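You operate a simulated robot arm through the tools that you are given. There is no shell and no other tool. Be economical: measure what you need, move in short steps, check, and stop when the job is done.

You run a simulated two-armed robot. Do the job below in one go: nothing can be reset, and whatever is moved stays where it is left.

## Task
Wipe up the spill on the top of the numbered bench with the red rag and put it back.

It is judged by the outcome, as a careful person would: the job done as asked, and still so three seconds after it is handed in. It fails if anything else is knocked over, pushed out of place, dropped, spilled or broken.

## Robot
Two 7-joint arms with two-finger parallel grippers on one trunk, on a base that drives. Base frame: it is fixed to the floor where the robot stands at the start and does not move with it; the origin is under the middle of the robot, x ahead of it, y to its left, z up; the surface under the hand at the start is at about z = 850. Lengths are in mm, angles in degrees, forces in N, time in s.
The left shoulder is at the start at [30, 119, 1010], the right one opposite. With the tool pointing down near the work surface each hand reaches from about 280 to 680 mm from the robot's upright axis, wherever it stands, measured 20 degrees to its own side. Payload 3.43 kg a hand.
The TCP of each hand is the grasp point between the finger pads, 30 mm short of the fingertips. In the tool frame z runs along the fingers and y along their closing line. Largest opening 94 mm; finger width 28, thickness 10; the body of the gripper, 50 by 96 mm, starts 55 mm behind the TCP.
Orientation is that of the tool frame in the base frame, as [roll, pitch, yaw] about the fixed x, y, z axes, in that order (R = Rz(yaw) Ry(pitch) Rx(roll)). With the fingers straight down and closing along the base's y, the tool's x points along the base's -x, its y along +y and its z along -z.

## Interface
- The arms move only by the tool nudge_tool. It takes "left_targets", "right_targets" or both (then of equal length, played together; a hand with none holds still); each is a list of rows, each an object of numbers (a shift or turn left out is 0, a gripper value left out holds the last): "x", "y", "z": the shift along the base's x, y, z in units of 300 mm (1.0 is 300 mm); "rx", "ry", "rz": the turn, a rotation vector about the base's x, y, z in units of 120 degrees (1.0 is 120 degrees). In form: [{"x": .., "y": .., "z": .., "rx": .., "ry": .., "rz": ..}, ...]. A call has 1 to 10 rows; each row is the pose to reach, as a shift and turn from the pose commanded when the call began. "left_claw" and "right_claw" are, for a hand that has rows, the finger opening in mm, from 0 to 94, set as the call begins (left out, the last holds). A call with a number of a shift or a turn outside -1 to 1 is refused whole. Rows are played at 5 a second. More than 50 mm and 8.6 degrees between two rows, or a gripper value outside its range, and nothing of the call is played. Where a pose cannot be reached the arm comes as near as it can. A force on the tool above 40 N (or 10 N above the force at the start of the call, whichever is more), or a blocked arm, ends the call early, and 0.2 s more pass. The fingers move at their own pace (about 72 mm/s each) and stop on an object; they squeeze with about 41 N. The grip force told is the motor's: it shows also when the fingers shut on nothing. Time passes only in rows, and 0.2 s behind the last, so rows that repeat a pose let the fingers close. It gives the time, the measured TCP pose, the force on the tool (base axes), the opening and the grip force at its end, in the units of the frame above (readings bear some noise), with the torque about the TCP (base axes, N m) and any sound that the robot's microphone picked up.
- Cameras (640 x 400 px; columns grow to the right, rows downward): "scene" is now at [42.8, 11.4, 1710.4]; the picture's right is [0.14, -0.99, 0.00], its down [-0.81, -0.12, -0.58] and it looks along [0.58, 0.08, -0.81] (base axes); focal length 281 px, centre (320, 200). "left" rides on the left gripper at [76, -14, -103] in its tool frame; the picture's right is [0.18, 0.98, 0.00], its down [-0.75, 0.14, -0.64] and it looks along [-0.63, 0.12, 0.77] (tool axes); focal length 243 px, centre (320, 200). "right" rides on the right gripper at [76, 14, -103] in its tool frame; the picture's right is [-0.18, 0.98, 0.00], its down [-0.75, -0.14, -0.64] and it looks along [-0.63, -0.12, 0.77] (tool axes); focal length 243 px, centre (320, 200). There is no depth. A picture from a camera that has moved, and an enlarged one, comes with that camera's place and axes in the base frame and with its lens.
- snapshot(camera): a new picture of that camera. The clock stands still meanwhile.
- lift_body(by): slides the trunk up (or, below 0, down) by that many mm; the arms and the scene camera ride with it, the base frame stays. It gives what a move gives, with no picture.
- drive_base(legs): drives the robot by 1 to 6 legs, each [ahead, turn to the left] in mm and degrees, along the robot's own axes; the way and the turn of a leg run together, so that a leg with both is an arc; at most 1500 mm and 180 degrees a leg. The arms and the cameras ride along, it lands a little off, and it stops where it bumps. It gives what a move gives.
- pan_tilt(pan, tilt): turns the head with the scene camera to pan (to the left, within 143 degrees either way) and tilt (down, from -29 to 69), counted from straight ahead of the robot. It gives what a move gives.
- zoom(camera, box): a new picture of the part [left, top, right, bottom] of that camera's present view, enlarged. The clock stands still meanwhile.
- job_done(): hands the job in; it is judged then, once.

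Work in short steps. Places have to be worked out from the pictures, the camera data and where the tool is seen: move nearer, look again, correct. Check each grasp and each placing, and mend what went wrong. You have 120 turns and 100 pictures in all, those below and enlarged ones among them. Open the grippers and draw the arms clear of the work before you hand the job in, unless the task says otherwise; then end with one line.

The tools are called as name(argument=value, ...) on one line, values as JSON. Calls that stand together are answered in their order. nudge_tool: Moves the arms, as the interface text tells. Its arguments: {"type":"object","properties":{"left_targets":{"type":"array"},"left_claw":{"type":"number"},"right_targets":{"type":"array"},"right_claw":{"type":"number"}},"required":[]} The other tools are called the same way: lift_body (by) slides the trunk up or down; drive_base (legs) drives the base; pan_tilt (pan, tilt) turns the head that bears the scene camera; snapshot (camera) takes a picture; zoom (camera, box) takes an enlarged picture of a part of a camera's view; job_done () hands the job in.

At the start:

```text
time: 0.0
left_ee_pos: [449.4, 201.0, 1088.6]
left_tcp_rot: [180.0, 0.0, 179.9]
left_ft_force: [0.3, 0.8, 0.6]
left_wrist_torque: [-0.01, 0.02, 0.01]
left_gripper_width: 93.8
left_finger_force: 0.0
right_ee_pos: [464.9, -170.1, 1136.1]
right_tcp_rot: [179.9, 0.0, -180.0]
right_ft_force: [-0.1, 0.3, 0.9]
right_wrist_torque: [0.0, -0.03, 0.0]
right_gripper_width: 93.9
right_finger_force: 0.1
trunk travel left (down, up): [-275.0, 135.0]
robot x, y, heading: [-0.0, -0.2, -0.0]
head pan, tilt: [8.2, 54.4]
```

scene: 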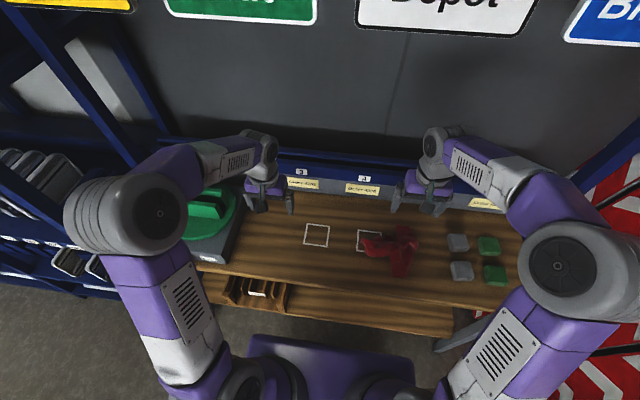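
right: 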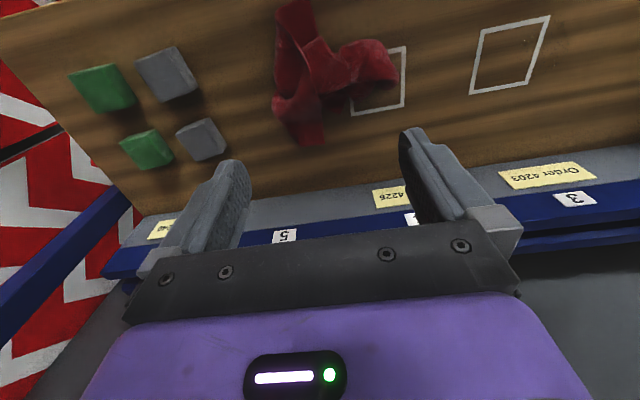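
left: 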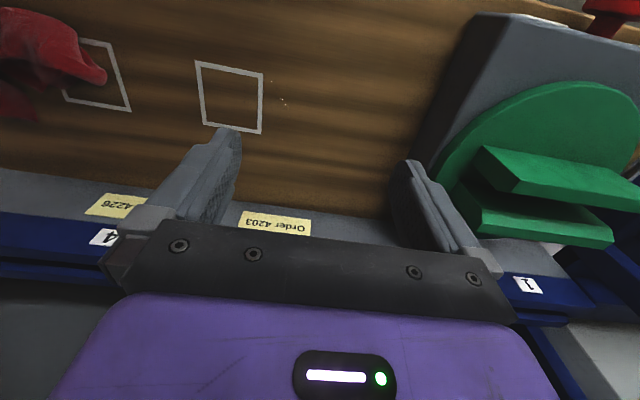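

The bench ahead has numbers (1, 3, 4, 5) on its rear edge and the red rag on it; I don't see the spill clearly yet. I'll zoom in on the bench top.

zoom(camera="scene", box=[180, 170, 360, 310])

zoom(camera="scene", box=[340, 170, 540, 310])

zoom(camera="left", box=[0, 0, 460, 240])

zoom(camera="right", box=[40, 0, 640, 240])

```text
2.86 times, centred on (270, 240) of scene
camera zoom: at [42.8, 11.4, 1710.4], right [0.14, -0.99, 0.0], down [-0.81, -0.12, -0.58], along [0.58, 0.08, -0.81], focal length 803 px, centre (463, 86)
```

zoom: 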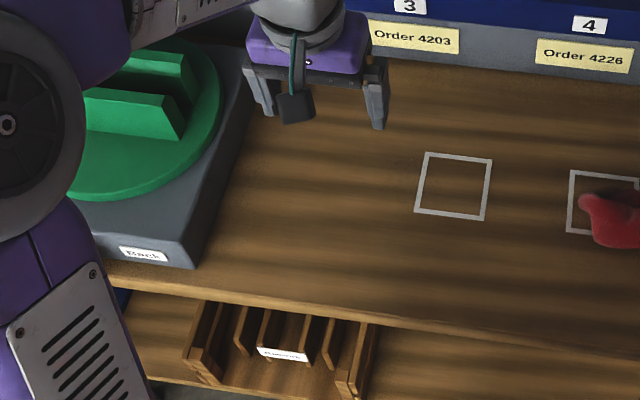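

```text
2.86 times, centred on (440, 240) of scene
camera zoom: at [42.8, 11.4, 1710.4], right [0.14, -0.99, 0.0], down [-0.81, -0.12, -0.58], along [0.58, 0.08, -0.81], focal length 803 px, centre (-23, 86)
```

zoom: 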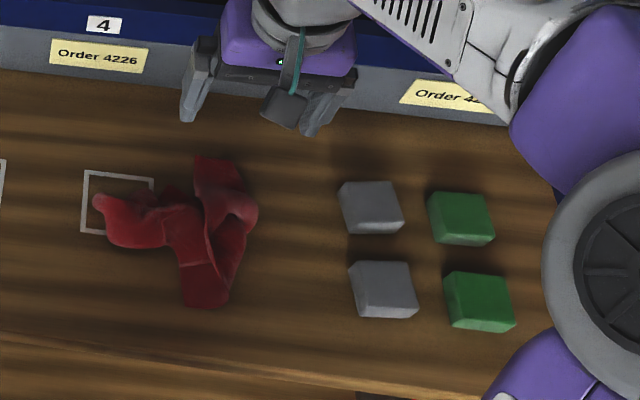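

```text
1.39 times, centred on (230, 120) of left
camera zoom: at [372.9, 186.3, 1190.9], right [-0.18, 0.98, 0.0], down [0.75, 0.14, 0.64], along [0.63, 0.12, -0.77], focal length 338 px, centre (445, 311)
```

zoom: 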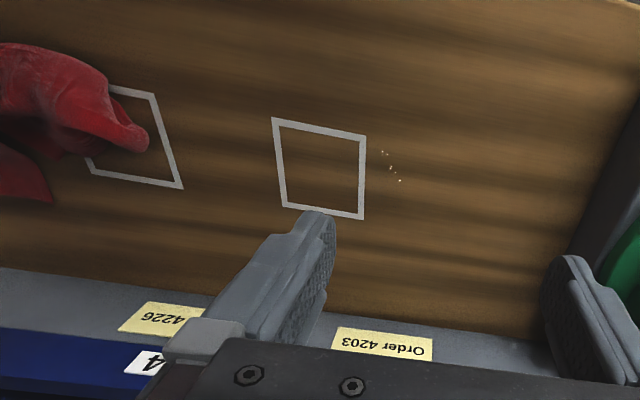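

```text
1.07 times, centred on (340, 120) of right (not enlarged: the box is as wide or as high as the picture)
camera zoom: at [389.2, -155.9, 1239.2], right [0.18, 0.98, 0.0], down [0.75, -0.14, 0.64], along [0.63, -0.12, -0.77], focal length 259 px, centre (299, 285)
```

zoom: 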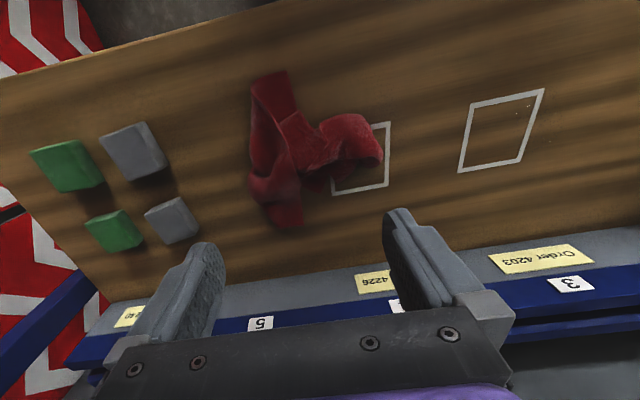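

Faint glints show near the left square at about x 480, y 105–155, at different places from the two cameras, which suggests a clear wet patch. I'll look at it closer with the left hand camera, and also pan around for other benches.

nudge_tool(left_targets=[{"x": -0.1, "z": -0.1}, {"x": -0.2, "z": -0.2}, {"x": -0.3, "z": -0.3}, {"x": -0.33, "z": -0.35}])

snapshot(camera="left")

pan_tilt(pan=80, tilt=30)

snapshot(camera="scene")

pan_tilt(pan=-80, tilt=30)

snapshot(camera="scene")

pan_tilt(pan=0, tilt=50)

snapshot(camera="scene")

```text
time: 1.0
left_ee_pos: [350.3, 202.9, 982.4]
left_tcp_rot: [179.9, 0.0, 179.9]
left_ft_force: [-0.2, -0.5, 0.7]
left_wrist_torque: [-0.02, 0.0, -0.01]
left_gripper_width: 94.0
left_finger_force: 0.1
right_ee_pos: [464.4, -170.1, 1135.8]
right_tcp_rot: [180.0, 0.0, -179.9]
right_ft_force: [-0.2, 0.3, -0.5]
right_wrist_torque: [0.03, -0.02, 0.01]
right_gripper_width: 93.9
right_finger_force: 0.0
trunk travel left (down, up): [-275.0, 135.0]
robot x, y, heading: [4.1, -0.2, -0.2]
head pan, tilt: [8.2, 54.4]
```

```text
92 pictures are left
camera left: at [273.7, 187.8, 1086.2], right [-0.18, 0.98, 0.0], down [0.75, 0.14, 0.64], along [0.63, 0.12, -0.77], focal length 243 px, centre (320, 200)
```

left: 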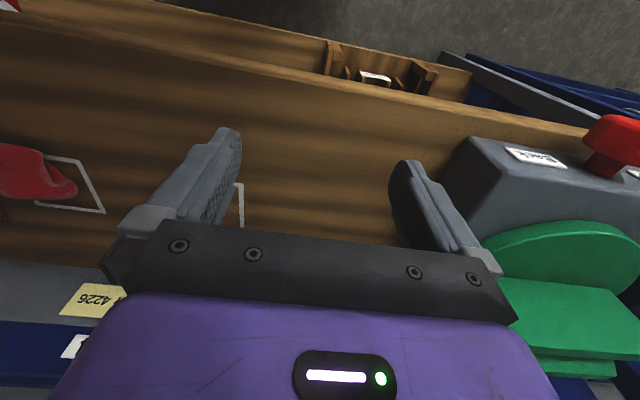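

```text
time: 2.4
left_ee_pos: [349.4, 203.0, 984.2]
left_tcp_rot: [-180.0, 0.0, -180.0]
left_ft_force: [-0.8, -0.3, -0.4]
left_wrist_torque: [0.0, 0.02, 0.01]
left_gripper_width: 93.8
left_finger_force: 0.1
right_ee_pos: [465.2, -170.2, 1136.1]
right_tcp_rot: [180.0, 0.0, 180.0]
right_ft_force: [0.1, -0.5, 0.0]
right_wrist_torque: [0.01, 0.02, 0.0]
right_gripper_width: 94.3
right_finger_force: 0.0
trunk travel left (down, up): [-275.0, 135.0]
robot x, y, heading: [-2.3, 4.2, 0.0]
head pan, tilt: [80.0, 30.0]
```

```text
91 pictures are left
camera scene: at [-13.4, 90.1, 1745.6], right [0.98, -0.17, 0.0], down [-0.09, -0.49, -0.87], along [0.15, 0.85, -0.5], focal length 281 px, centre (320, 200)
```

scene: 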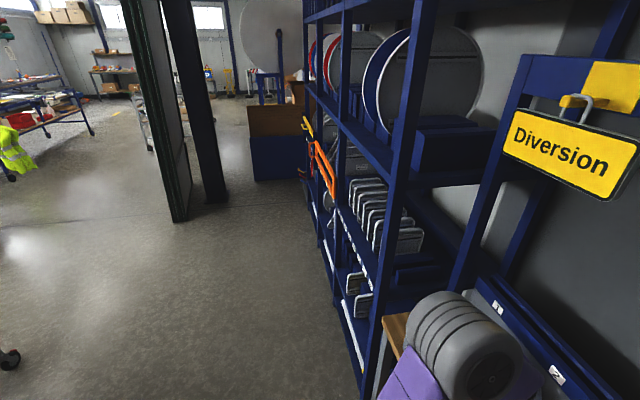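

```text
time: 4.9
left_ee_pos: [350.6, 202.8, 985.4]
left_tcp_rot: [-179.9, 0.0, 180.0]
left_ft_force: [-0.8, 0.1, 0.2]
left_wrist_torque: [-0.03, -0.01, -0.01]
left_gripper_width: 94.3
left_finger_force: 0.0
right_ee_pos: [463.9, -170.5, 1135.9]
right_tcp_rot: [180.0, 0.1, -179.9]
right_ft_force: [1.1, 1.0, -0.2]
right_wrist_torque: [0.0, -0.01, 0.0]
right_gripper_width: 94.1
right_finger_force: 0.1
trunk travel left (down, up): [-275.0, 135.0]
robot x, y, heading: [0.8, -2.4, 0.0]
head pan, tilt: [-80.0, 30.0]
```

```text
90 pictures are left
camera scene: at [-13.4, -88.1, 1745.7], right [-0.98, -0.17, 0.0], down [-0.09, 0.49, -0.87], along [0.15, -0.85, -0.5], focal length 281 px, centre (320, 200)
```

scene: 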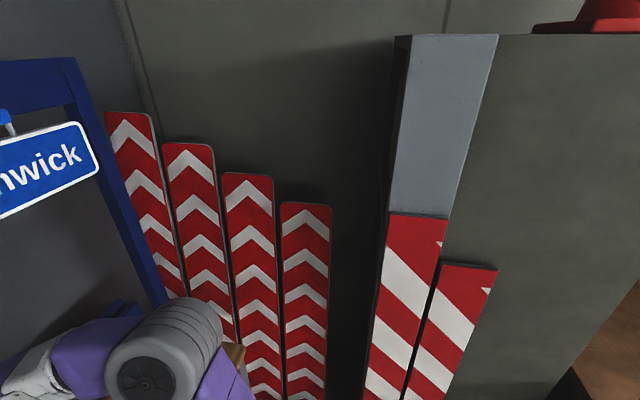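

```text
time: 6.4
left_ee_pos: [351.3, 202.5, 984.8]
left_tcp_rot: [-180.0, 0.1, 180.0]
left_ft_force: [-0.5, 0.0, 0.8]
left_wrist_torque: [-0.01, 0.03, 0.0]
left_gripper_width: 93.8
left_finger_force: 0.1
right_ee_pos: [464.7, -171.9, 1136.0]
right_tcp_rot: [180.0, 0.0, -180.0]
right_ft_force: [0.6, -0.7, 0.3]
right_wrist_torque: [0.0, 0.03, -0.04]
right_gripper_width: 94.1
right_finger_force: 0.1
trunk travel left (down, up): [-275.0, 135.0]
robot x, y, heading: [-1.0, 2.0, -0.0]
head pan, tilt: [0.0, 50.0]
```

```text
89 pictures are left
camera scene: at [47.8, 0.9, 1716.2], right [0.0, -1.0, 0.0], down [-0.77, 0.0, -0.64], along [0.64, 0.0, -0.77], focal length 281 px, centre (320, 200)
```

scene: 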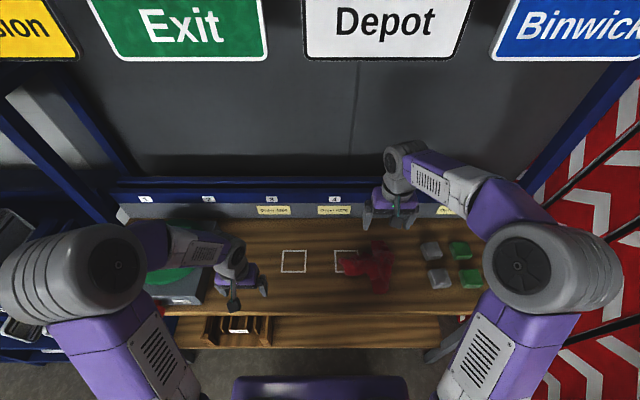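

No other bench with numbers; this is it. I'll move the left hand back up and look from different places to outline the clear spill by its glints.

nudge_tool(left_targets=[{"x": 0.1, "z": 0.1}, {"x": 0.15, "z": 0.2, "y": -0.1}, {"x": 0.2, "z": 0.25, "y": -0.2}, {"x": 0.2, "z": 0.25, "y": -0.3}])

zoom(camera="left", box=[180, 0, 500, 200])

zoom(camera="scene", box=[250, 220, 410, 320])

```text
time: 7.4
left_ee_pos: [409.0, 110.7, 1059.6]
left_tcp_rot: [-180.0, 0.1, -179.9]
left_ft_force: [0.0, 0.1, -0.5]
left_wrist_torque: [0.01, -0.01, 0.0]
left_gripper_width: 94.2
left_finger_force: 0.1
right_ee_pos: [464.3, -172.0, 1136.5]
right_tcp_rot: [179.9, 0.0, -180.0]
right_ft_force: [-0.4, -0.1, -0.5]
right_wrist_torque: [0.02, 0.0, 0.01]
right_gripper_width: 94.2
right_finger_force: 0.2
trunk travel left (down, up): [-275.0, 135.0]
robot x, y, heading: [-2.2, -0.3, -0.3]
head pan, tilt: [0.0, 50.0]
```

```text
2.00 times, centred on (340, 100) of left
camera zoom: at [333.5, 95.8, 1161.7], right [-0.19, 0.98, 0.0], down [0.75, 0.14, 0.64], along [0.63, 0.12, -0.77], focal length 485 px, centre (280, 400)
```

zoom: 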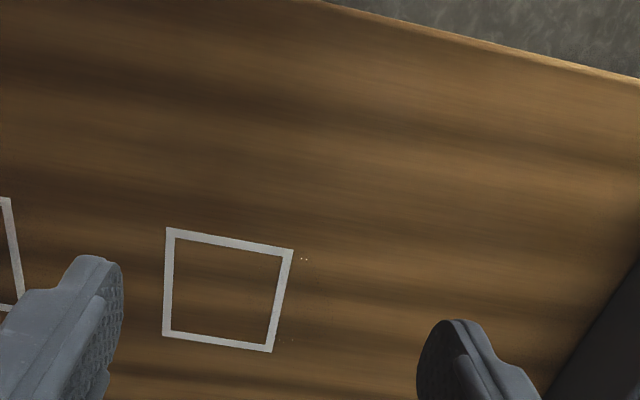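

```text
4.00 times, centred on (330, 270) of scene
camera zoom: at [47.6, -0.1, 1716.1], right [0.0, -1.0, 0.0], down [-0.77, 0.0, -0.64], along [0.64, 0.0, -0.77], focal length 1124 px, centre (280, -80)
```

zoom: 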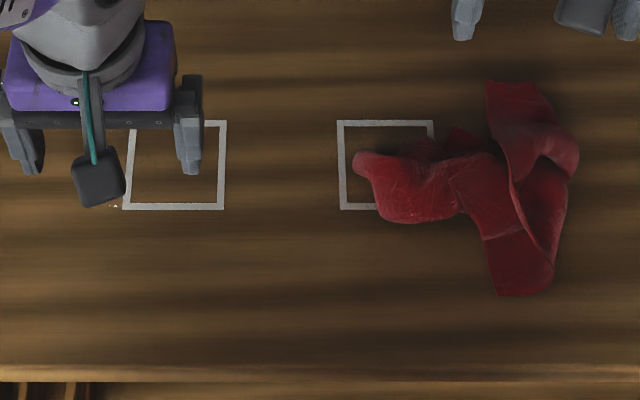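

Glints sit around (465–530, 105–155). I'll zoom harder at that patch for its outline.

zoom(camera="left", box=[250, 80, 410, 180])

zoom(camera="right", box=[440, 0, 640, 125])

nudge_tool(left_targets=[{"y": 0.15, "z": 0.05}, {"y": 0.3, "z": 0.1}, {"y": 0.45, "z": 0.1}, {"y": 0.55, "z": 0.1}])

zoom(camera="scene", box=[230, 220, 330, 290])

zoom(camera="left", box=[100, 40, 340, 190])

```text
4.00 times, centred on (330, 130) of left
camera zoom: at [333.5, 95.8, 1161.7], right [-0.19, 0.98, 0.0], down [0.75, 0.14, 0.64], along [0.63, 0.12, -0.77], focal length 970 px, centre (280, 480)
```

zoom: 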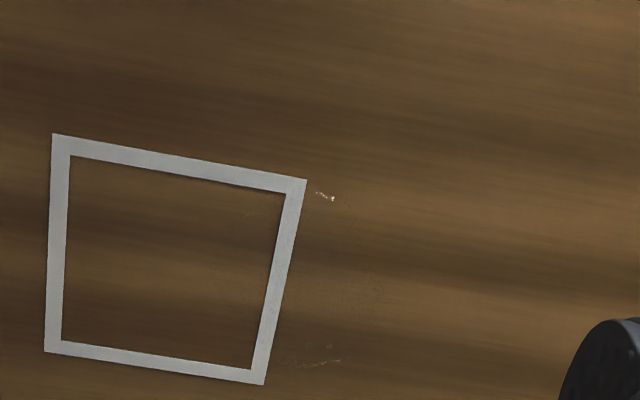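

```text
3.20 times, centred on (540, 62) of right
camera zoom: at [389.1, -156.7, 1239.1], right [0.18, 0.98, 0.0], down [0.75, -0.14, 0.64], along [0.63, -0.12, -0.77], focal length 776 px, centre (-384, 640)
```

zoom: 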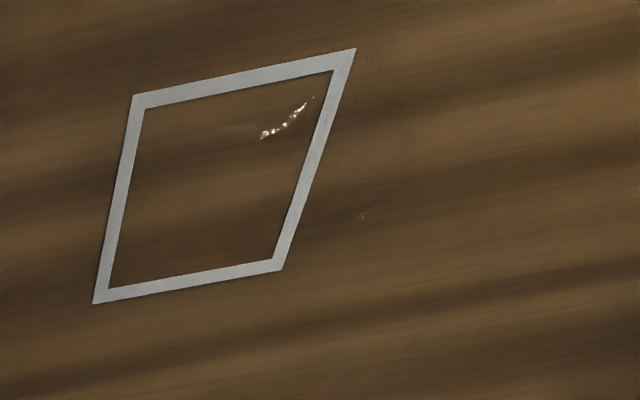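

```text
time: 8.4
left_ee_pos: [410.6, 278.4, 1087.1]
left_tcp_rot: [-180.0, -0.2, -179.9]
left_ft_force: [-0.6, -0.4, 0.3]
left_wrist_torque: [0.04, -0.04, 0.01]
left_gripper_width: 93.9
left_finger_force: 0.1
right_ee_pos: [464.9, -171.2, 1136.4]
right_tcp_rot: [-180.0, 0.0, -180.0]
right_ft_force: [0.5, -0.6, 1.0]
right_wrist_torque: [-0.01, 0.0, -0.02]
right_gripper_width: 93.9
right_finger_force: 0.1
trunk travel left (down, up): [-275.0, 135.0]
robot x, y, heading: [-0.1, -2.5, -0.1]
head pan, tilt: [0.0, 50.0]
```

```text
5.71 times, centred on (280, 255) of scene
camera zoom: at [47.7, 1.4, 1716.1], right [0.0, -1.0, 0.0], down [-0.77, 0.0, -0.64], along [0.64, 0.0, -0.77], focal length 1606 px, centre (549, -114)
```

zoom: 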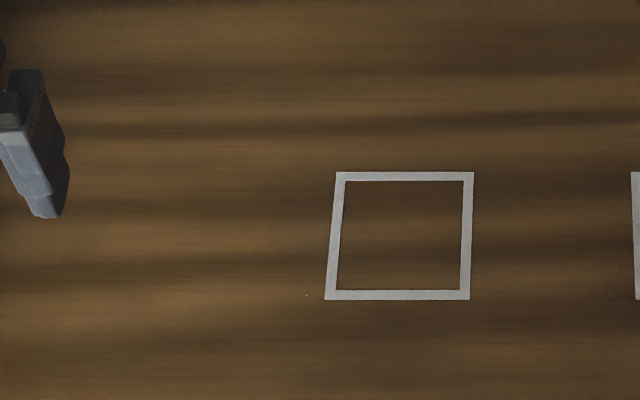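

```text
2.67 times, centred on (220, 115) of left
camera zoom: at [334.7, 264.4, 1189.8], right [-0.18, 0.98, 0.0], down [0.75, 0.14, 0.64], along [0.63, 0.12, -0.77], focal length 647 px, centre (587, 427)
```

zoom: 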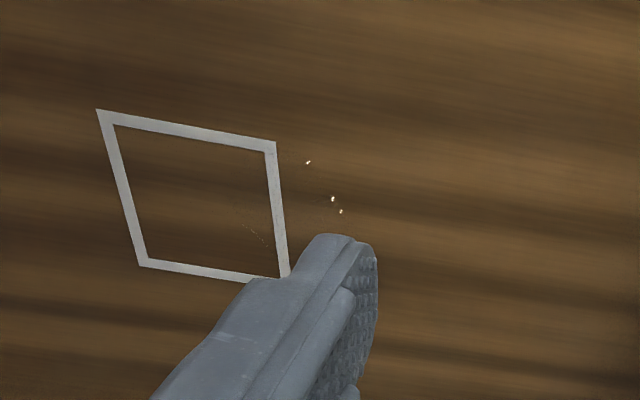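

The clear puddle is about 65 mm across, centred near (496, 133). The rag spans x 385–575, y −250…−63. Now I'll look closer at the rag to choose a grasp point.

zoom(camera="right", box=[220, 0, 460, 150])

zoom(camera="scene", box=[320, 225, 410, 300])

nudge_tool(left_targets=[{"x": -0.1, "y": 0.05}, {"x": -0.2, "y": 0.1}, {"x": -0.3, "y": 0.1, "z": 0.1}], right_targets=[{"x": -0.1, "z": -0.1}, {"x": -0.2, "z": -0.2}, {"x": -0.3, "z": -0.25}])

snapshot(camera="right")

```text
2.67 times, centred on (340, 75) of right
camera zoom: at [389.2, -155.6, 1239.2], right [0.18, 0.98, 0.0], down [0.75, -0.14, 0.64], along [0.63, -0.12, -0.77], focal length 647 px, centre (267, 533)
```

zoom: 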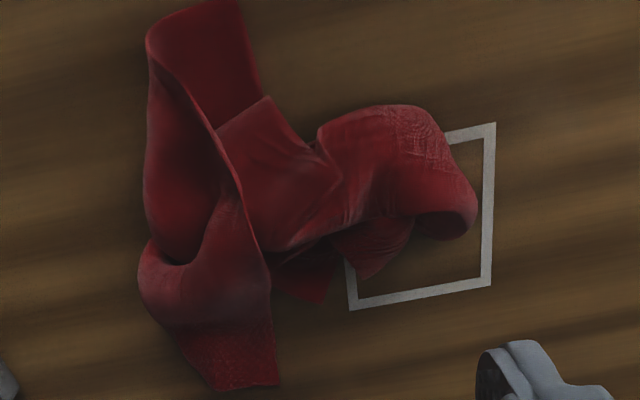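

```text
5.33 times, centred on (365, 262) of scene
camera zoom: at [47.7, 1.4, 1716.1], right [0.0, -1.0, 0.0], down [-0.77, 0.0, -0.64], along [0.64, 0.0, -0.77], focal length 1498 px, centre (80, -133)
```

zoom: 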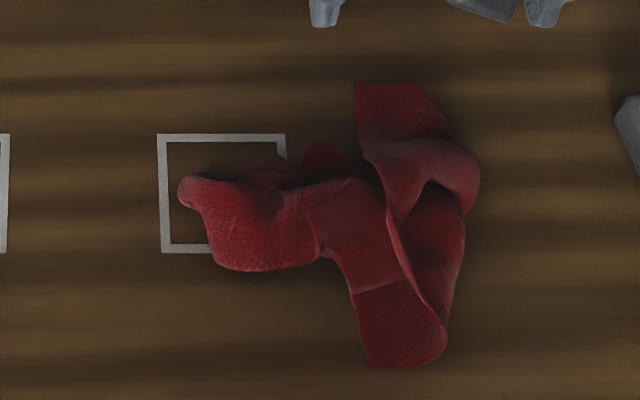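

```text
time: 9.2
left_ee_pos: [317.7, 307.0, 1119.2]
left_tcp_rot: [-180.0, 0.1, -180.0]
left_ft_force: [-1.3, 0.1, 0.1]
left_wrist_torque: [-0.01, -0.03, 0.01]
left_gripper_width: 94.1
left_finger_force: 0.0
right_ee_pos: [371.5, -171.6, 1063.2]
right_tcp_rot: [179.9, 0.1, 179.9]
right_ft_force: [-0.6, 0.2, 0.6]
right_wrist_torque: [-0.01, -0.07, -0.03]
right_gripper_width: 94.1
right_finger_force: 0.0
trunk travel left (down, up): [-275.0, 135.0]
robot x, y, heading: [0.3, 0.1, -0.1]
head pan, tilt: [0.0, 50.0]
```

```text
80 pictures are left
camera right: at [295.2, -157.1, 1165.7], right [0.19, 0.98, 0.0], down [0.75, -0.14, 0.64], along [0.63, -0.12, -0.76], focal length 243 px, centre (320, 200)
```

right: 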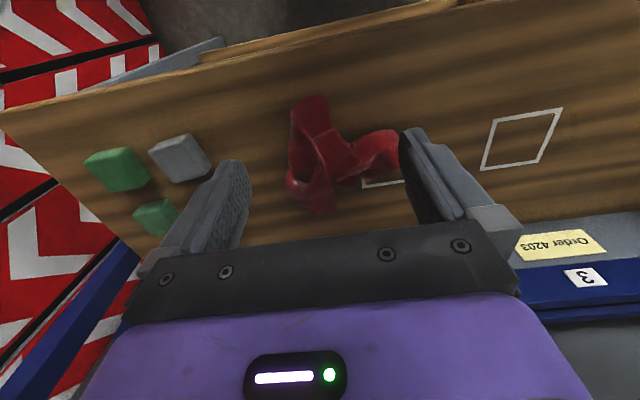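

The rag's ridge runs along x at y −184…−248, with an arm toward +y to −63. I'll lower the right hand in front of it to judge heights before grasping.

nudge_tool(right_targets=[{"z": -0.1}, {"x": -0.05, "z": -0.2}, {"x": -0.1, "z": -0.3}, {"x": -0.15, "z": -0.4}])

snapshot(camera="right")

zoom(camera="left", box=[0, 0, 320, 200])

```text
time: 10.2
left_ee_pos: [321.6, 307.7, 1116.9]
left_tcp_rot: [180.0, 0.0, 180.0]
left_ft_force: [0.2, 0.2, -0.7]
left_wrist_torque: [-0.03, -0.03, -0.01]
left_gripper_width: 94.0
left_finger_force: 0.0
right_ee_pos: [331.4, -171.2, 941.1]
right_tcp_rot: [179.9, 0.0, -180.0]
right_ft_force: [0.1, 0.0, 1.0]
right_wrist_torque: [0.02, 0.01, 0.01]
right_gripper_width: 94.2
right_finger_force: 0.2
trunk travel left (down, up): [-275.0, 135.0]
robot x, y, heading: [1.9, -5.9, 0.1]
head pan, tilt: [0.0, 50.0]
```

```text
79 pictures are left
camera right: at [254.7, -156.4, 1045.2], right [0.18, 0.98, 0.0], down [0.75, -0.14, 0.64], along [0.63, -0.12, -0.77], focal length 243 px, centre (320, 200)
```

right: 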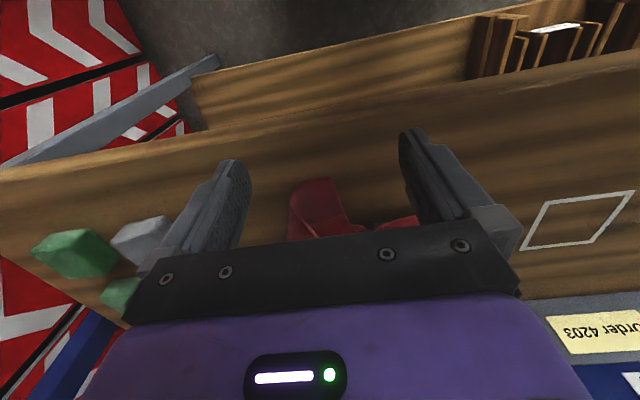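

```text
2.00 times, centred on (160, 100) of left
camera zoom: at [244.7, 292.7, 1219.9], right [-0.18, 0.98, 0.0], down [0.75, 0.14, 0.64], along [0.63, 0.12, -0.77], focal length 485 px, centre (640, 400)
```

zoom: 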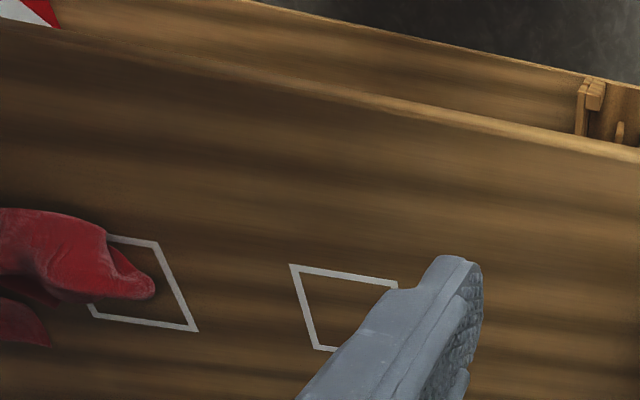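

The rag's arm is a rounded lump at about x 443–510, y −63…−150; I'll grasp it across x. I move over (476, −115, 1000) while turning the tool 90°.

nudge_tool(right_targets=[{"z": 0.1, "rz": 0.07}, {"z": 0.2, "rz": 0.14}, {"x": 0.1, "y": 0.03, "z": 0.2, "rz": 0.21}, {"x": 0.2, "y": 0.07, "z": 0.2, "rz": 0.28}, {"x": 0.3, "y": 0.11, "z": 0.2, "rz": 0.35}, {"x": 0.4, "y": 0.15, "z": 0.2, "rz": 0.42}, {"x": 0.483, "y": 0.187, "z": 0.2, "rz": 0.49}, {"x": 0.483, "y": 0.187, "z": 0.2, "rz": 0.56}, {"x": 0.483, "y": 0.187, "z": 0.2, "rz": 0.63}, {"x": 0.483, "y": 0.187, "z": 0.2, "rz": 0.7}])

nudge_tool(right_targets=[{"rz": 0.05}, {"rz": 0.05}])

snapshot(camera="right")

snapshot(camera="scene")

```text
time: 12.4
left_ee_pos: [321.2, 307.0, 1118.1]
left_tcp_rot: [-179.9, 0.0, 180.0]
left_ft_force: [-0.6, -0.2, 0.5]
left_wrist_torque: [0.0, -0.02, 0.0]
left_gripper_width: 93.8
left_finger_force: 0.1
right_ee_pos: [474.6, -114.6, 1001.4]
right_tcp_rot: [180.0, 0.0, -96.0]
right_ft_force: [-0.6, -0.3, 0.0]
right_wrist_torque: [0.04, 0.01, 0.0]
right_gripper_width: 93.8
right_finger_force: 0.1
trunk travel left (down, up): [-275.0, 135.0]
robot x, y, heading: [-1.4, 0.0, -0.1]
head pan, tilt: [0.0, 50.0]
```

```text
time: 13.0
left_ee_pos: [320.7, 307.5, 1118.8]
left_tcp_rot: [-180.0, 0.0, -180.0]
left_ft_force: [0.0, 0.1, -0.9]
left_wrist_torque: [-0.05, 0.0, -0.01]
left_gripper_width: 94.0
left_finger_force: 0.1
right_ee_pos: [474.9, -114.6, 1000.5]
right_tcp_rot: [-180.0, 0.0, -89.9]
right_ft_force: [0.3, 0.3, 0.3]
right_wrist_torque: [0.0, 0.0, 0.01]
right_gripper_width: 93.9
right_finger_force: 0.1
trunk travel left (down, up): [-275.0, 135.0]
robot x, y, heading: [-3.7, 4.0, 0.2]
head pan, tilt: [0.0, 50.0]
```

```text
77 pictures are left
camera right: at [461.2, -190.1, 1104.0], right [-0.98, 0.18, 0.0], down [0.14, 0.75, 0.64], along [0.12, 0.63, -0.77], focal length 243 px, centre (320, 200)
```

right: 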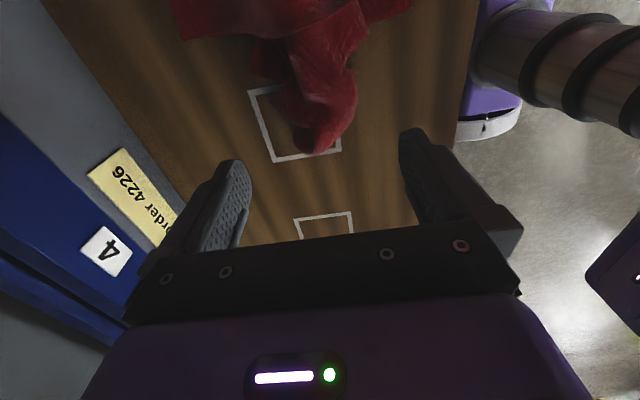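

```text
76 pictures are left
camera scene: at [47.8, 1.1, 1716.1], right [0.0, -1.0, 0.0], down [-0.77, 0.0, -0.64], along [0.64, 0.0, -0.77], focal length 281 px, centre (320, 200)
```

scene: 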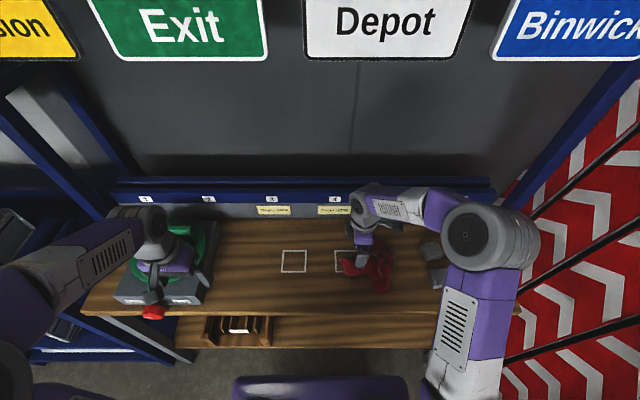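

From this view the rag's arm at y ≈ −103 spans x ≈ 448–508, centred 478, which fits between the fingers. I descend there to z 905 and check.

nudge_tool(right_targets=[{"x": 0.01, "y": 0.038, "z": -0.1}, {"x": 0.01, "y": 0.038, "z": -0.2}, {"x": 0.01, "y": 0.038, "z": -0.26}, {"x": 0.01, "y": 0.038, "z": -0.317}])

snapshot(camera="right")

zoom(camera="scene", box=[310, 210, 430, 300])

```text
time: 14.0
left_ee_pos: [319.9, 307.7, 1118.5]
left_tcp_rot: [-180.0, 0.0, -180.0]
left_ft_force: [0.2, 0.4, -0.3]
left_wrist_torque: [0.0, -0.03, 0.01]
left_gripper_width: 94.1
left_finger_force: 0.1
right_ee_pos: [478.2, -104.6, 906.2]
right_tcp_rot: [180.0, 0.1, -90.1]
right_ft_force: [0.2, 0.5, 0.5]
right_wrist_torque: [0.0, 0.0, 0.01]
right_gripper_width: 93.9
right_finger_force: 0.0
trunk travel left (down, up): [-275.0, 135.0]
robot x, y, heading: [-1.8, 2.4, -0.3]
head pan, tilt: [0.0, 50.0]
```

```text
75 pictures are left
camera right: at [464.9, -180.1, 1009.4], right [-0.98, 0.18, 0.0], down [0.14, 0.75, 0.64], along [0.12, 0.63, -0.77], focal length 243 px, centre (320, 200)
```

right: 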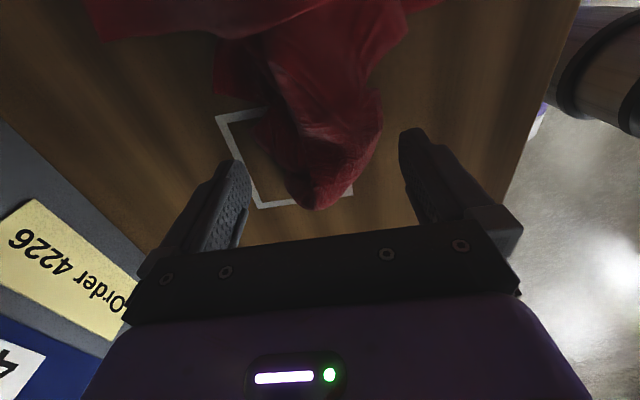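

```text
4.44 times, centred on (370, 255) of scene
camera zoom: at [48.2, 0.9, 1716.1], right [0.0, -1.0, 0.0], down [-0.77, 0.0, -0.64], along [0.64, 0.0, -0.77], focal length 1249 px, centre (98, -44)
```

zoom: 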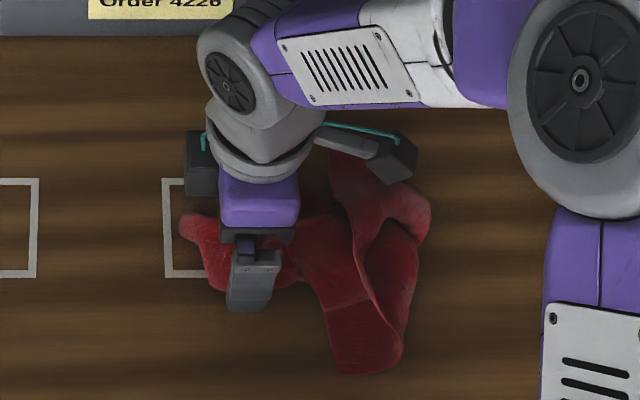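

Rag's arm is between the fingers. I lower in small steps to about z 884 (tips ~4 mm above the bench).

nudge_tool(right_targets=[{"z": -0.03}, {"z": -0.05}, {"z": -0.065}, {"z": -0.073}, {"z": -0.073}])

snapshot(camera="right")

```text
time: 15.2
left_ee_pos: [319.2, 307.5, 1118.8]
left_tcp_rot: [179.9, 0.0, -179.9]
left_ft_force: [0.2, 0.0, 0.0]
left_wrist_torque: [0.01, 0.03, 0.0]
left_gripper_width: 94.1
left_finger_force: 0.1
right_ee_pos: [478.4, -103.1, 884.2]
right_tcp_rot: [-179.9, 0.0, -89.9]
right_ft_force: [0.1, -0.3, 0.4]
right_wrist_torque: [0.03, 0.01, -0.02]
right_gripper_width: 94.0
right_finger_force: 0.1
trunk travel left (down, up): [-275.0, 135.0]
robot x, y, heading: [-0.0, -0.6, 0.0]
head pan, tilt: [0.0, 50.0]
```

```text
73 pictures are left
camera right: at [464.1, -179.0, 987.7], right [-0.98, 0.18, 0.0], down [0.14, 0.75, 0.64], along [0.12, 0.63, -0.77], focal length 243 px, centre (320, 200)
```

right: 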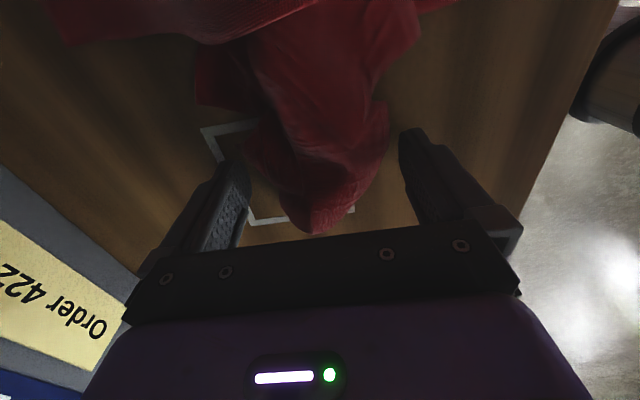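

The fingers straddle the rag's arm with no contact. I close now.

nudge_tool(right_targets=[{}, {}, {}, {}, {}, {}], right_claw=0)

snapshot(camera="right")

zoom(camera="scene", box=[310, 210, 430, 300])

```text
time: 16.6
left_ee_pos: [319.9, 307.9, 1118.8]
left_tcp_rot: [-180.0, 0.1, -180.0]
left_ft_force: [-0.7, 0.8, 0.3]
left_wrist_torque: [-0.01, -0.07, -0.02]
left_gripper_width: 93.9
left_finger_force: 0.1
right_ee_pos: [477.7, -103.3, 885.3]
right_tcp_rot: [-179.9, 0.0, -90.0]
right_ft_force: [1.3, -0.1, 4.2]
right_wrist_torque: [0.0, -0.03, 0.0]
right_gripper_width: 9.1
right_finger_force: 41.0
trunk travel left (down, up): [-275.0, 135.0]
robot x, y, heading: [-1.1, -1.0, -0.1]
head pan, tilt: [0.0, 50.0]
```

```text
72 pictures are left
camera right: at [464.1, -178.9, 988.0], right [-0.98, 0.18, 0.0], down [0.14, 0.75, 0.64], along [0.12, 0.63, -0.77], focal length 243 px, centre (320, 200)
```

right: 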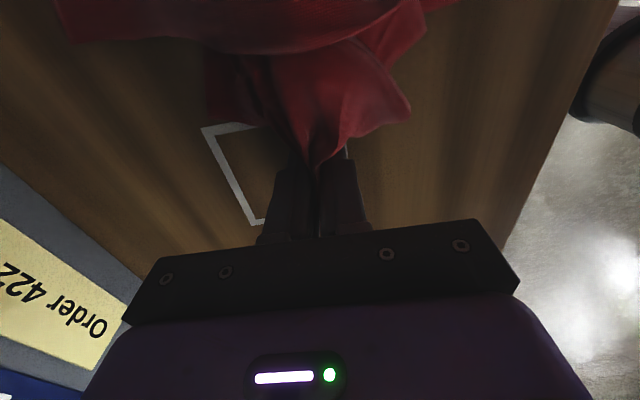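

```text
4.44 times, centred on (370, 255) of scene
camera zoom: at [47.6, 1.1, 1716.2], right [0.0, -1.0, 0.0], down [-0.77, 0.0, -0.64], along [0.64, 0.0, -0.77], focal length 1249 px, centre (98, -44)
```

zoom: 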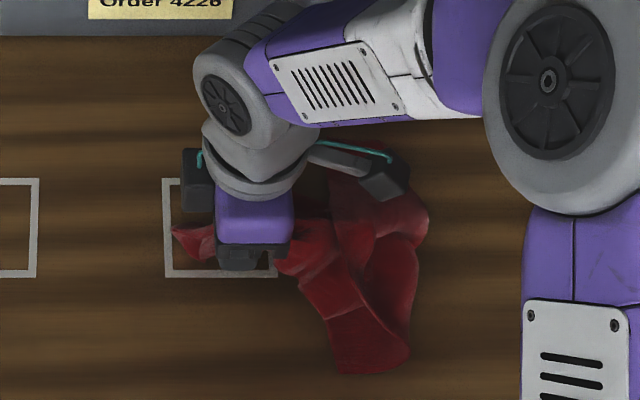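

The rag is soft cloth and firmly held (9 mm, 41 N). I lift it slightly and carry it toward the puddle.

nudge_tool(right_targets=[{"z": 0.08}, {"z": 0.16}, {"z": 0.2, "y": 0.08}, {"z": 0.2, "y": 0.18}, {"z": 0.2, "y": 0.28}, {"z": 0.2, "y": 0.38}, {"z": 0.2, "y": 0.48, "x": 0.03}, {"z": 0.2, "y": 0.58, "x": 0.06}, {"z": 0.2, "y": 0.66, "x": 0.06}])

snapshot(camera="scene")

snapshot(camera="left")

```text
time: 18.6
left_ee_pos: [320.4, 306.6, 1117.6]
left_tcp_rot: [180.0, 0.1, -180.0]
left_ft_force: [0.3, 0.0, -0.2]
left_wrist_torque: [-0.02, 0.01, 0.01]
left_gripper_width: 94.0
left_finger_force: 0.2
right_ee_pos: [496.8, 95.3, 942.6]
right_tcp_rot: [-179.9, -0.1, -90.0]
right_ft_force: [1.3, -0.5, -1.1]
right_wrist_torque: [-0.02, 0.02, -0.02]
right_gripper_width: 9.1
right_finger_force: 41.0
trunk travel left (down, up): [-275.0, 135.0]
robot x, y, heading: [-0.5, -0.1, -0.2]
head pan, tilt: [0.0, 50.0]
```

```text
70 pictures are left
camera scene: at [47.7, 1.7, 1716.1], right [0.0, -1.0, 0.0], down [-0.77, 0.0, -0.64], along [0.64, 0.0, -0.77], focal length 281 px, centre (320, 200)
```

scene: 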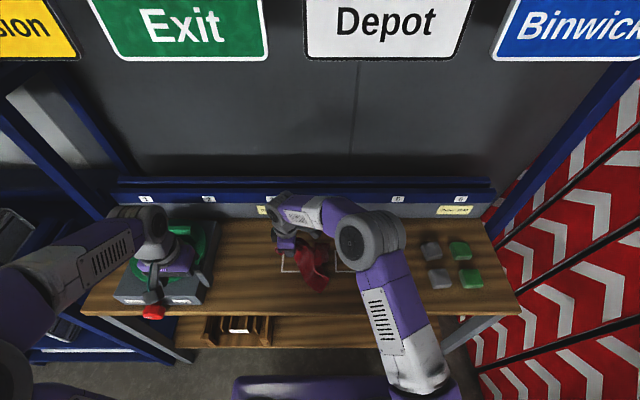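

```text
69 pictures are left
camera left: at [244.3, 292.9, 1220.0], right [-0.18, 0.98, 0.0], down [0.75, 0.14, 0.64], along [0.63, 0.12, -0.77], focal length 243 px, centre (320, 200)
```

left: 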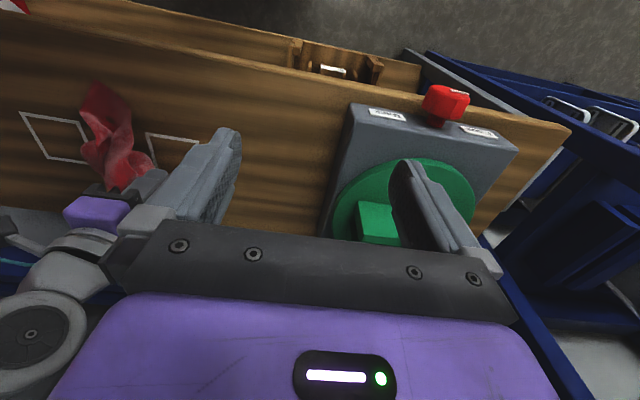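

Rag hangs from the hand at (497, 95). I lower onto the bench and make the first strokes over the puddle, watching the force.

nudge_tool(right_targets=[{"z": -0.1}, {"z": -0.17}, {"z": -0.195}, {"z": -0.195, "y": 0.1}, {"z": -0.195, "y": 0.2}, {"z": -0.195, "y": 0.3}, {"z": -0.195, "y": 0.2, "x": -0.04}, {"z": -0.195, "y": 0.1, "x": -0.08}, {"z": -0.195, "y": 0.0, "x": -0.1}])

snapshot(camera="left")

zoom(camera="scene", box=[230, 210, 360, 300])

```text
time: 20.6
left_ee_pos: [320.5, 305.0, 1118.8]
left_tcp_rot: [179.9, -0.1, 180.0]
left_ft_force: [-0.7, -0.4, 0.4]
left_wrist_torque: [-0.02, -0.02, 0.0]
left_gripper_width: 94.0
left_finger_force: 0.0
right_ee_pos: [466.4, 92.3, 885.4]
right_tcp_rot: [-180.0, 0.0, -90.0]
right_ft_force: [-0.4, -0.3, -0.7]
right_wrist_torque: [0.04, 0.04, 0.0]
right_gripper_width: 9.3
right_finger_force: 41.2
trunk travel left (down, up): [-275.0, 135.0]
robot x, y, heading: [-2.2, -2.5, -0.2]
head pan, tilt: [0.0, 50.0]
```

```text
68 pictures are left
camera left: at [244.3, 291.5, 1220.3], right [-0.18, 0.98, 0.0], down [0.75, 0.14, 0.64], along [0.63, 0.12, -0.77], focal length 243 px, centre (320, 200)
```

left: 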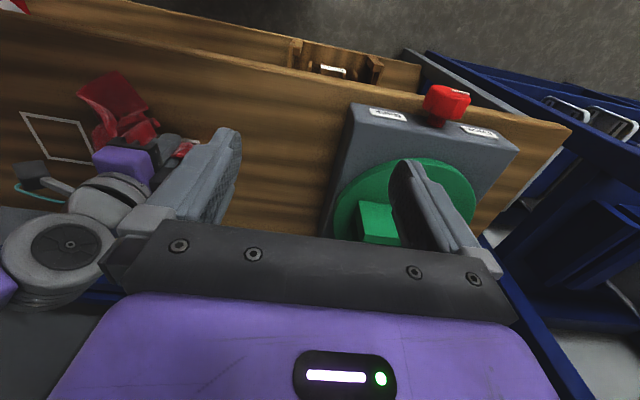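

```text
4.44 times, centred on (295, 255) of scene
camera zoom: at [47.7, -0.3, 1716.1], right [0.0, -1.0, 0.0], down [-0.77, 0.0, -0.64], along [0.64, 0.0, -0.77], focal length 1249 px, centre (431, -44)
```

zoom: 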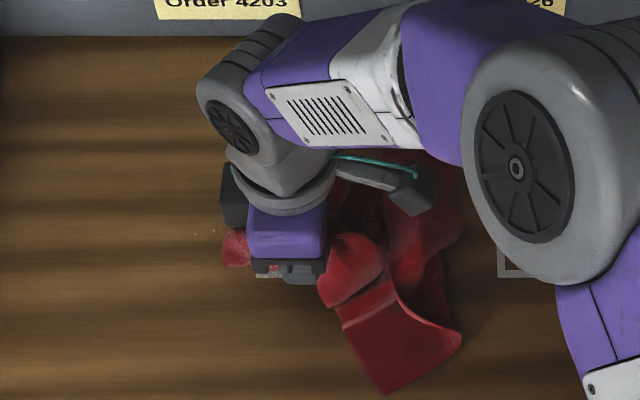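

A glint remains near (494, 166). More strokes, slightly lower and over a wider range (x 455–540, y up to ~205).

nudge_tool(right_targets=[{"z": -0.012, "y": 0.0}, {"z": -0.012, "y": 0.13}, {"z": -0.012, "y": 0.26}, {"z": -0.012, "y": 0.38}, {"z": -0.012, "y": 0.38, "x": 0.1}, {"z": -0.012, "y": 0.25, "x": 0.1}, {"z": -0.012, "y": 0.12, "x": 0.1}, {"z": -0.012, "y": 0.0, "x": 0.1}, {"z": -0.012, "y": -0.12, "x": 0.1}])

nudge_tool(right_targets=[{"x": 0.05, "y": 0.05}, {"x": 0.1, "y": 0.15}, {"x": 0.12, "y": 0.28}, {"x": 0.12, "y": 0.4}, {"x": 0.12, "y": 0.5}, {"x": 0.03, "y": 0.5}, {"x": 0.03, "y": 0.37}, {"x": 0.03, "y": 0.24}, {"x": 0.03, "y": 0.1}, {"x": 0.03, "y": 0}])

zoom(camera="scene", box=[230, 210, 360, 300])

zoom(camera="left", box=[0, 60, 240, 210])

```text
time: 22.6
left_ee_pos: [320.1, 307.1, 1118.1]
left_tcp_rot: [180.0, 0.0, -180.0]
left_ft_force: [-0.9, -0.4, -0.7]
left_wrist_torque: [0.01, 0.03, -0.02]
left_gripper_width: 94.0
left_finger_force: 0.2
right_ee_pos: [496.0, 59.2, 881.6]
right_tcp_rot: [180.0, 0.0, -89.9]
right_ft_force: [1.7, 0.4, 4.4]
right_wrist_torque: [-0.01, -0.03, 0.0]
right_gripper_width: 9.2
right_finger_force: 40.9
trunk travel left (down, up): [-275.0, 135.0]
robot x, y, heading: [-1.4, 2.0, 0.0]
head pan, tilt: [0.0, 50.0]
```

```text
time: 24.8
left_ee_pos: [320.1, 307.9, 1118.6]
left_tcp_rot: [-180.0, 0.1, 179.9]
left_ft_force: [-0.5, 0.0, 0.9]
left_wrist_torque: [0.03, 0.02, -0.02]
left_gripper_width: 93.9
left_finger_force: 0.1
right_ee_pos: [504.0, 59.1, 883.0]
right_tcp_rot: [-180.0, 0.0, -90.0]
right_ft_force: [0.4, -0.5, 0.4]
right_wrist_torque: [-0.01, -0.01, -0.01]
right_gripper_width: 9.0
right_finger_force: 40.6
right hand out of reach, approached as far as the arm can: row 5
trunk travel left (down, up): [-275.0, 135.0]
robot x, y, heading: [1.2, 0.1, 0.1]
head pan, tilt: [0.0, 50.0]
```

```text
4.44 times, centred on (295, 255) of scene
camera zoom: at [47.6, 0.5, 1716.2], right [0.0, -1.0, 0.0], down [-0.77, 0.0, -0.64], along [0.64, 0.0, -0.77], focal length 1249 px, centre (431, -44)
```

zoom: 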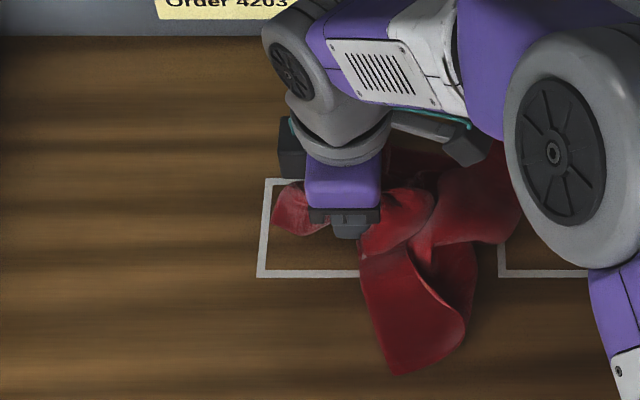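

```text
2.67 times, centred on (120, 135) of left
camera zoom: at [244.2, 292.0, 1220.2], right [-0.18, 0.98, 0.0], down [0.75, 0.14, 0.64], along [0.63, 0.12, -0.77], focal length 647 px, centre (853, 373)
```

zoom: 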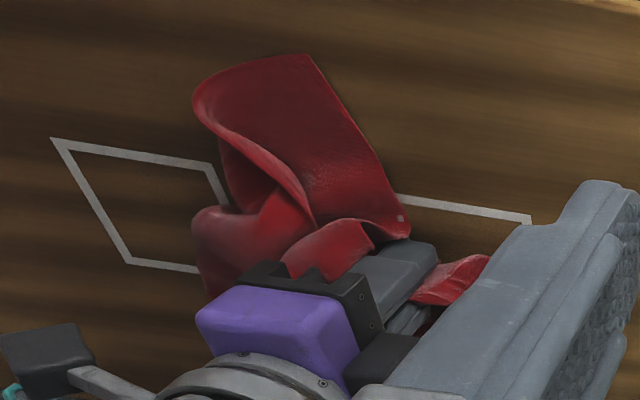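

No glints beside the rag now. I lift and carry the rag back above its place while checking the wiped area with the left camera.

nudge_tool(right_targets=[{"z": 0.1}, {"z": 0.2}, {"z": 0.2, "y": -0.1}, {"z": 0.2, "y": -0.2}, {"z": 0.2, "y": -0.3}, {"z": 0.2, "y": -0.4}, {"z": 0.2, "y": -0.5}], left_targets=[{"x": 0.08}, {"x": 0.15, "y": -0.03}, {"x": 0.22, "y": -0.08}, {"x": 0.3, "y": -0.15}, {"x": 0.33, "y": -0.22}, {"x": 0.33, "y": -0.3}, {"x": 0.33, "y": -0.35}])

zoom(camera="left", box=[180, 20, 420, 170])

zoom(camera="scene", box=[230, 220, 330, 290])

```text
time: 26.4
left_ee_pos: [418.4, 199.7, 1119.9]
left_tcp_rot: [-179.9, 0.0, -179.9]
left_ft_force: [0.1, -0.7, -0.8]
left_wrist_torque: [0.02, 0.02, 0.03]
left_gripper_width: 94.1
left_finger_force: 0.1
right_ee_pos: [503.7, -91.6, 940.8]
right_tcp_rot: [-180.0, 0.0, -90.0]
right_ft_force: [0.6, -0.2, 0.0]
right_wrist_torque: [0.02, 0.05, -0.01]
right_gripper_width: 9.2
right_finger_force: 41.7
trunk travel left (down, up): [-275.0, 135.0]
robot x, y, heading: [0.5, 2.4, -0.1]
head pan, tilt: [0.0, 50.0]
```

```text
2.67 times, centred on (300, 95) of left
camera zoom: at [343.4, 185.5, 1222.2], right [-0.18, 0.98, 0.0], down [0.75, 0.14, 0.64], along [0.63, 0.12, -0.77], focal length 647 px, centre (373, 480)
```

zoom: 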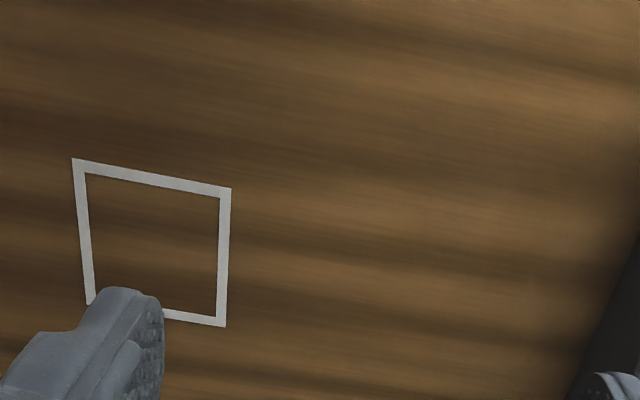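

```text
5.71 times, centred on (280, 255) of scene
camera zoom: at [47.9, -0.1, 1716.1], right [0.0, -1.0, 0.0], down [-0.77, 0.0, -0.64], along [0.64, 0.0, -0.77], focal length 1606 px, centre (549, -114)
```

zoom: 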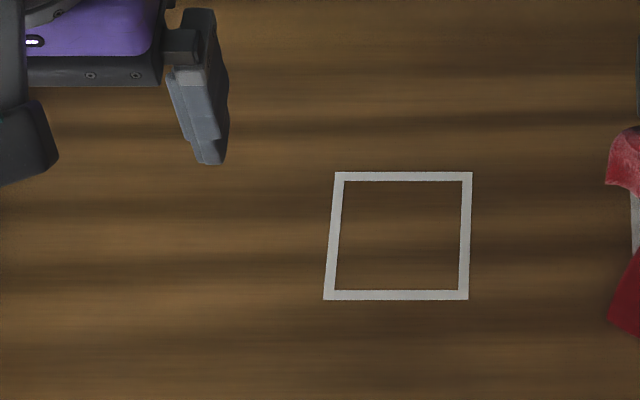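

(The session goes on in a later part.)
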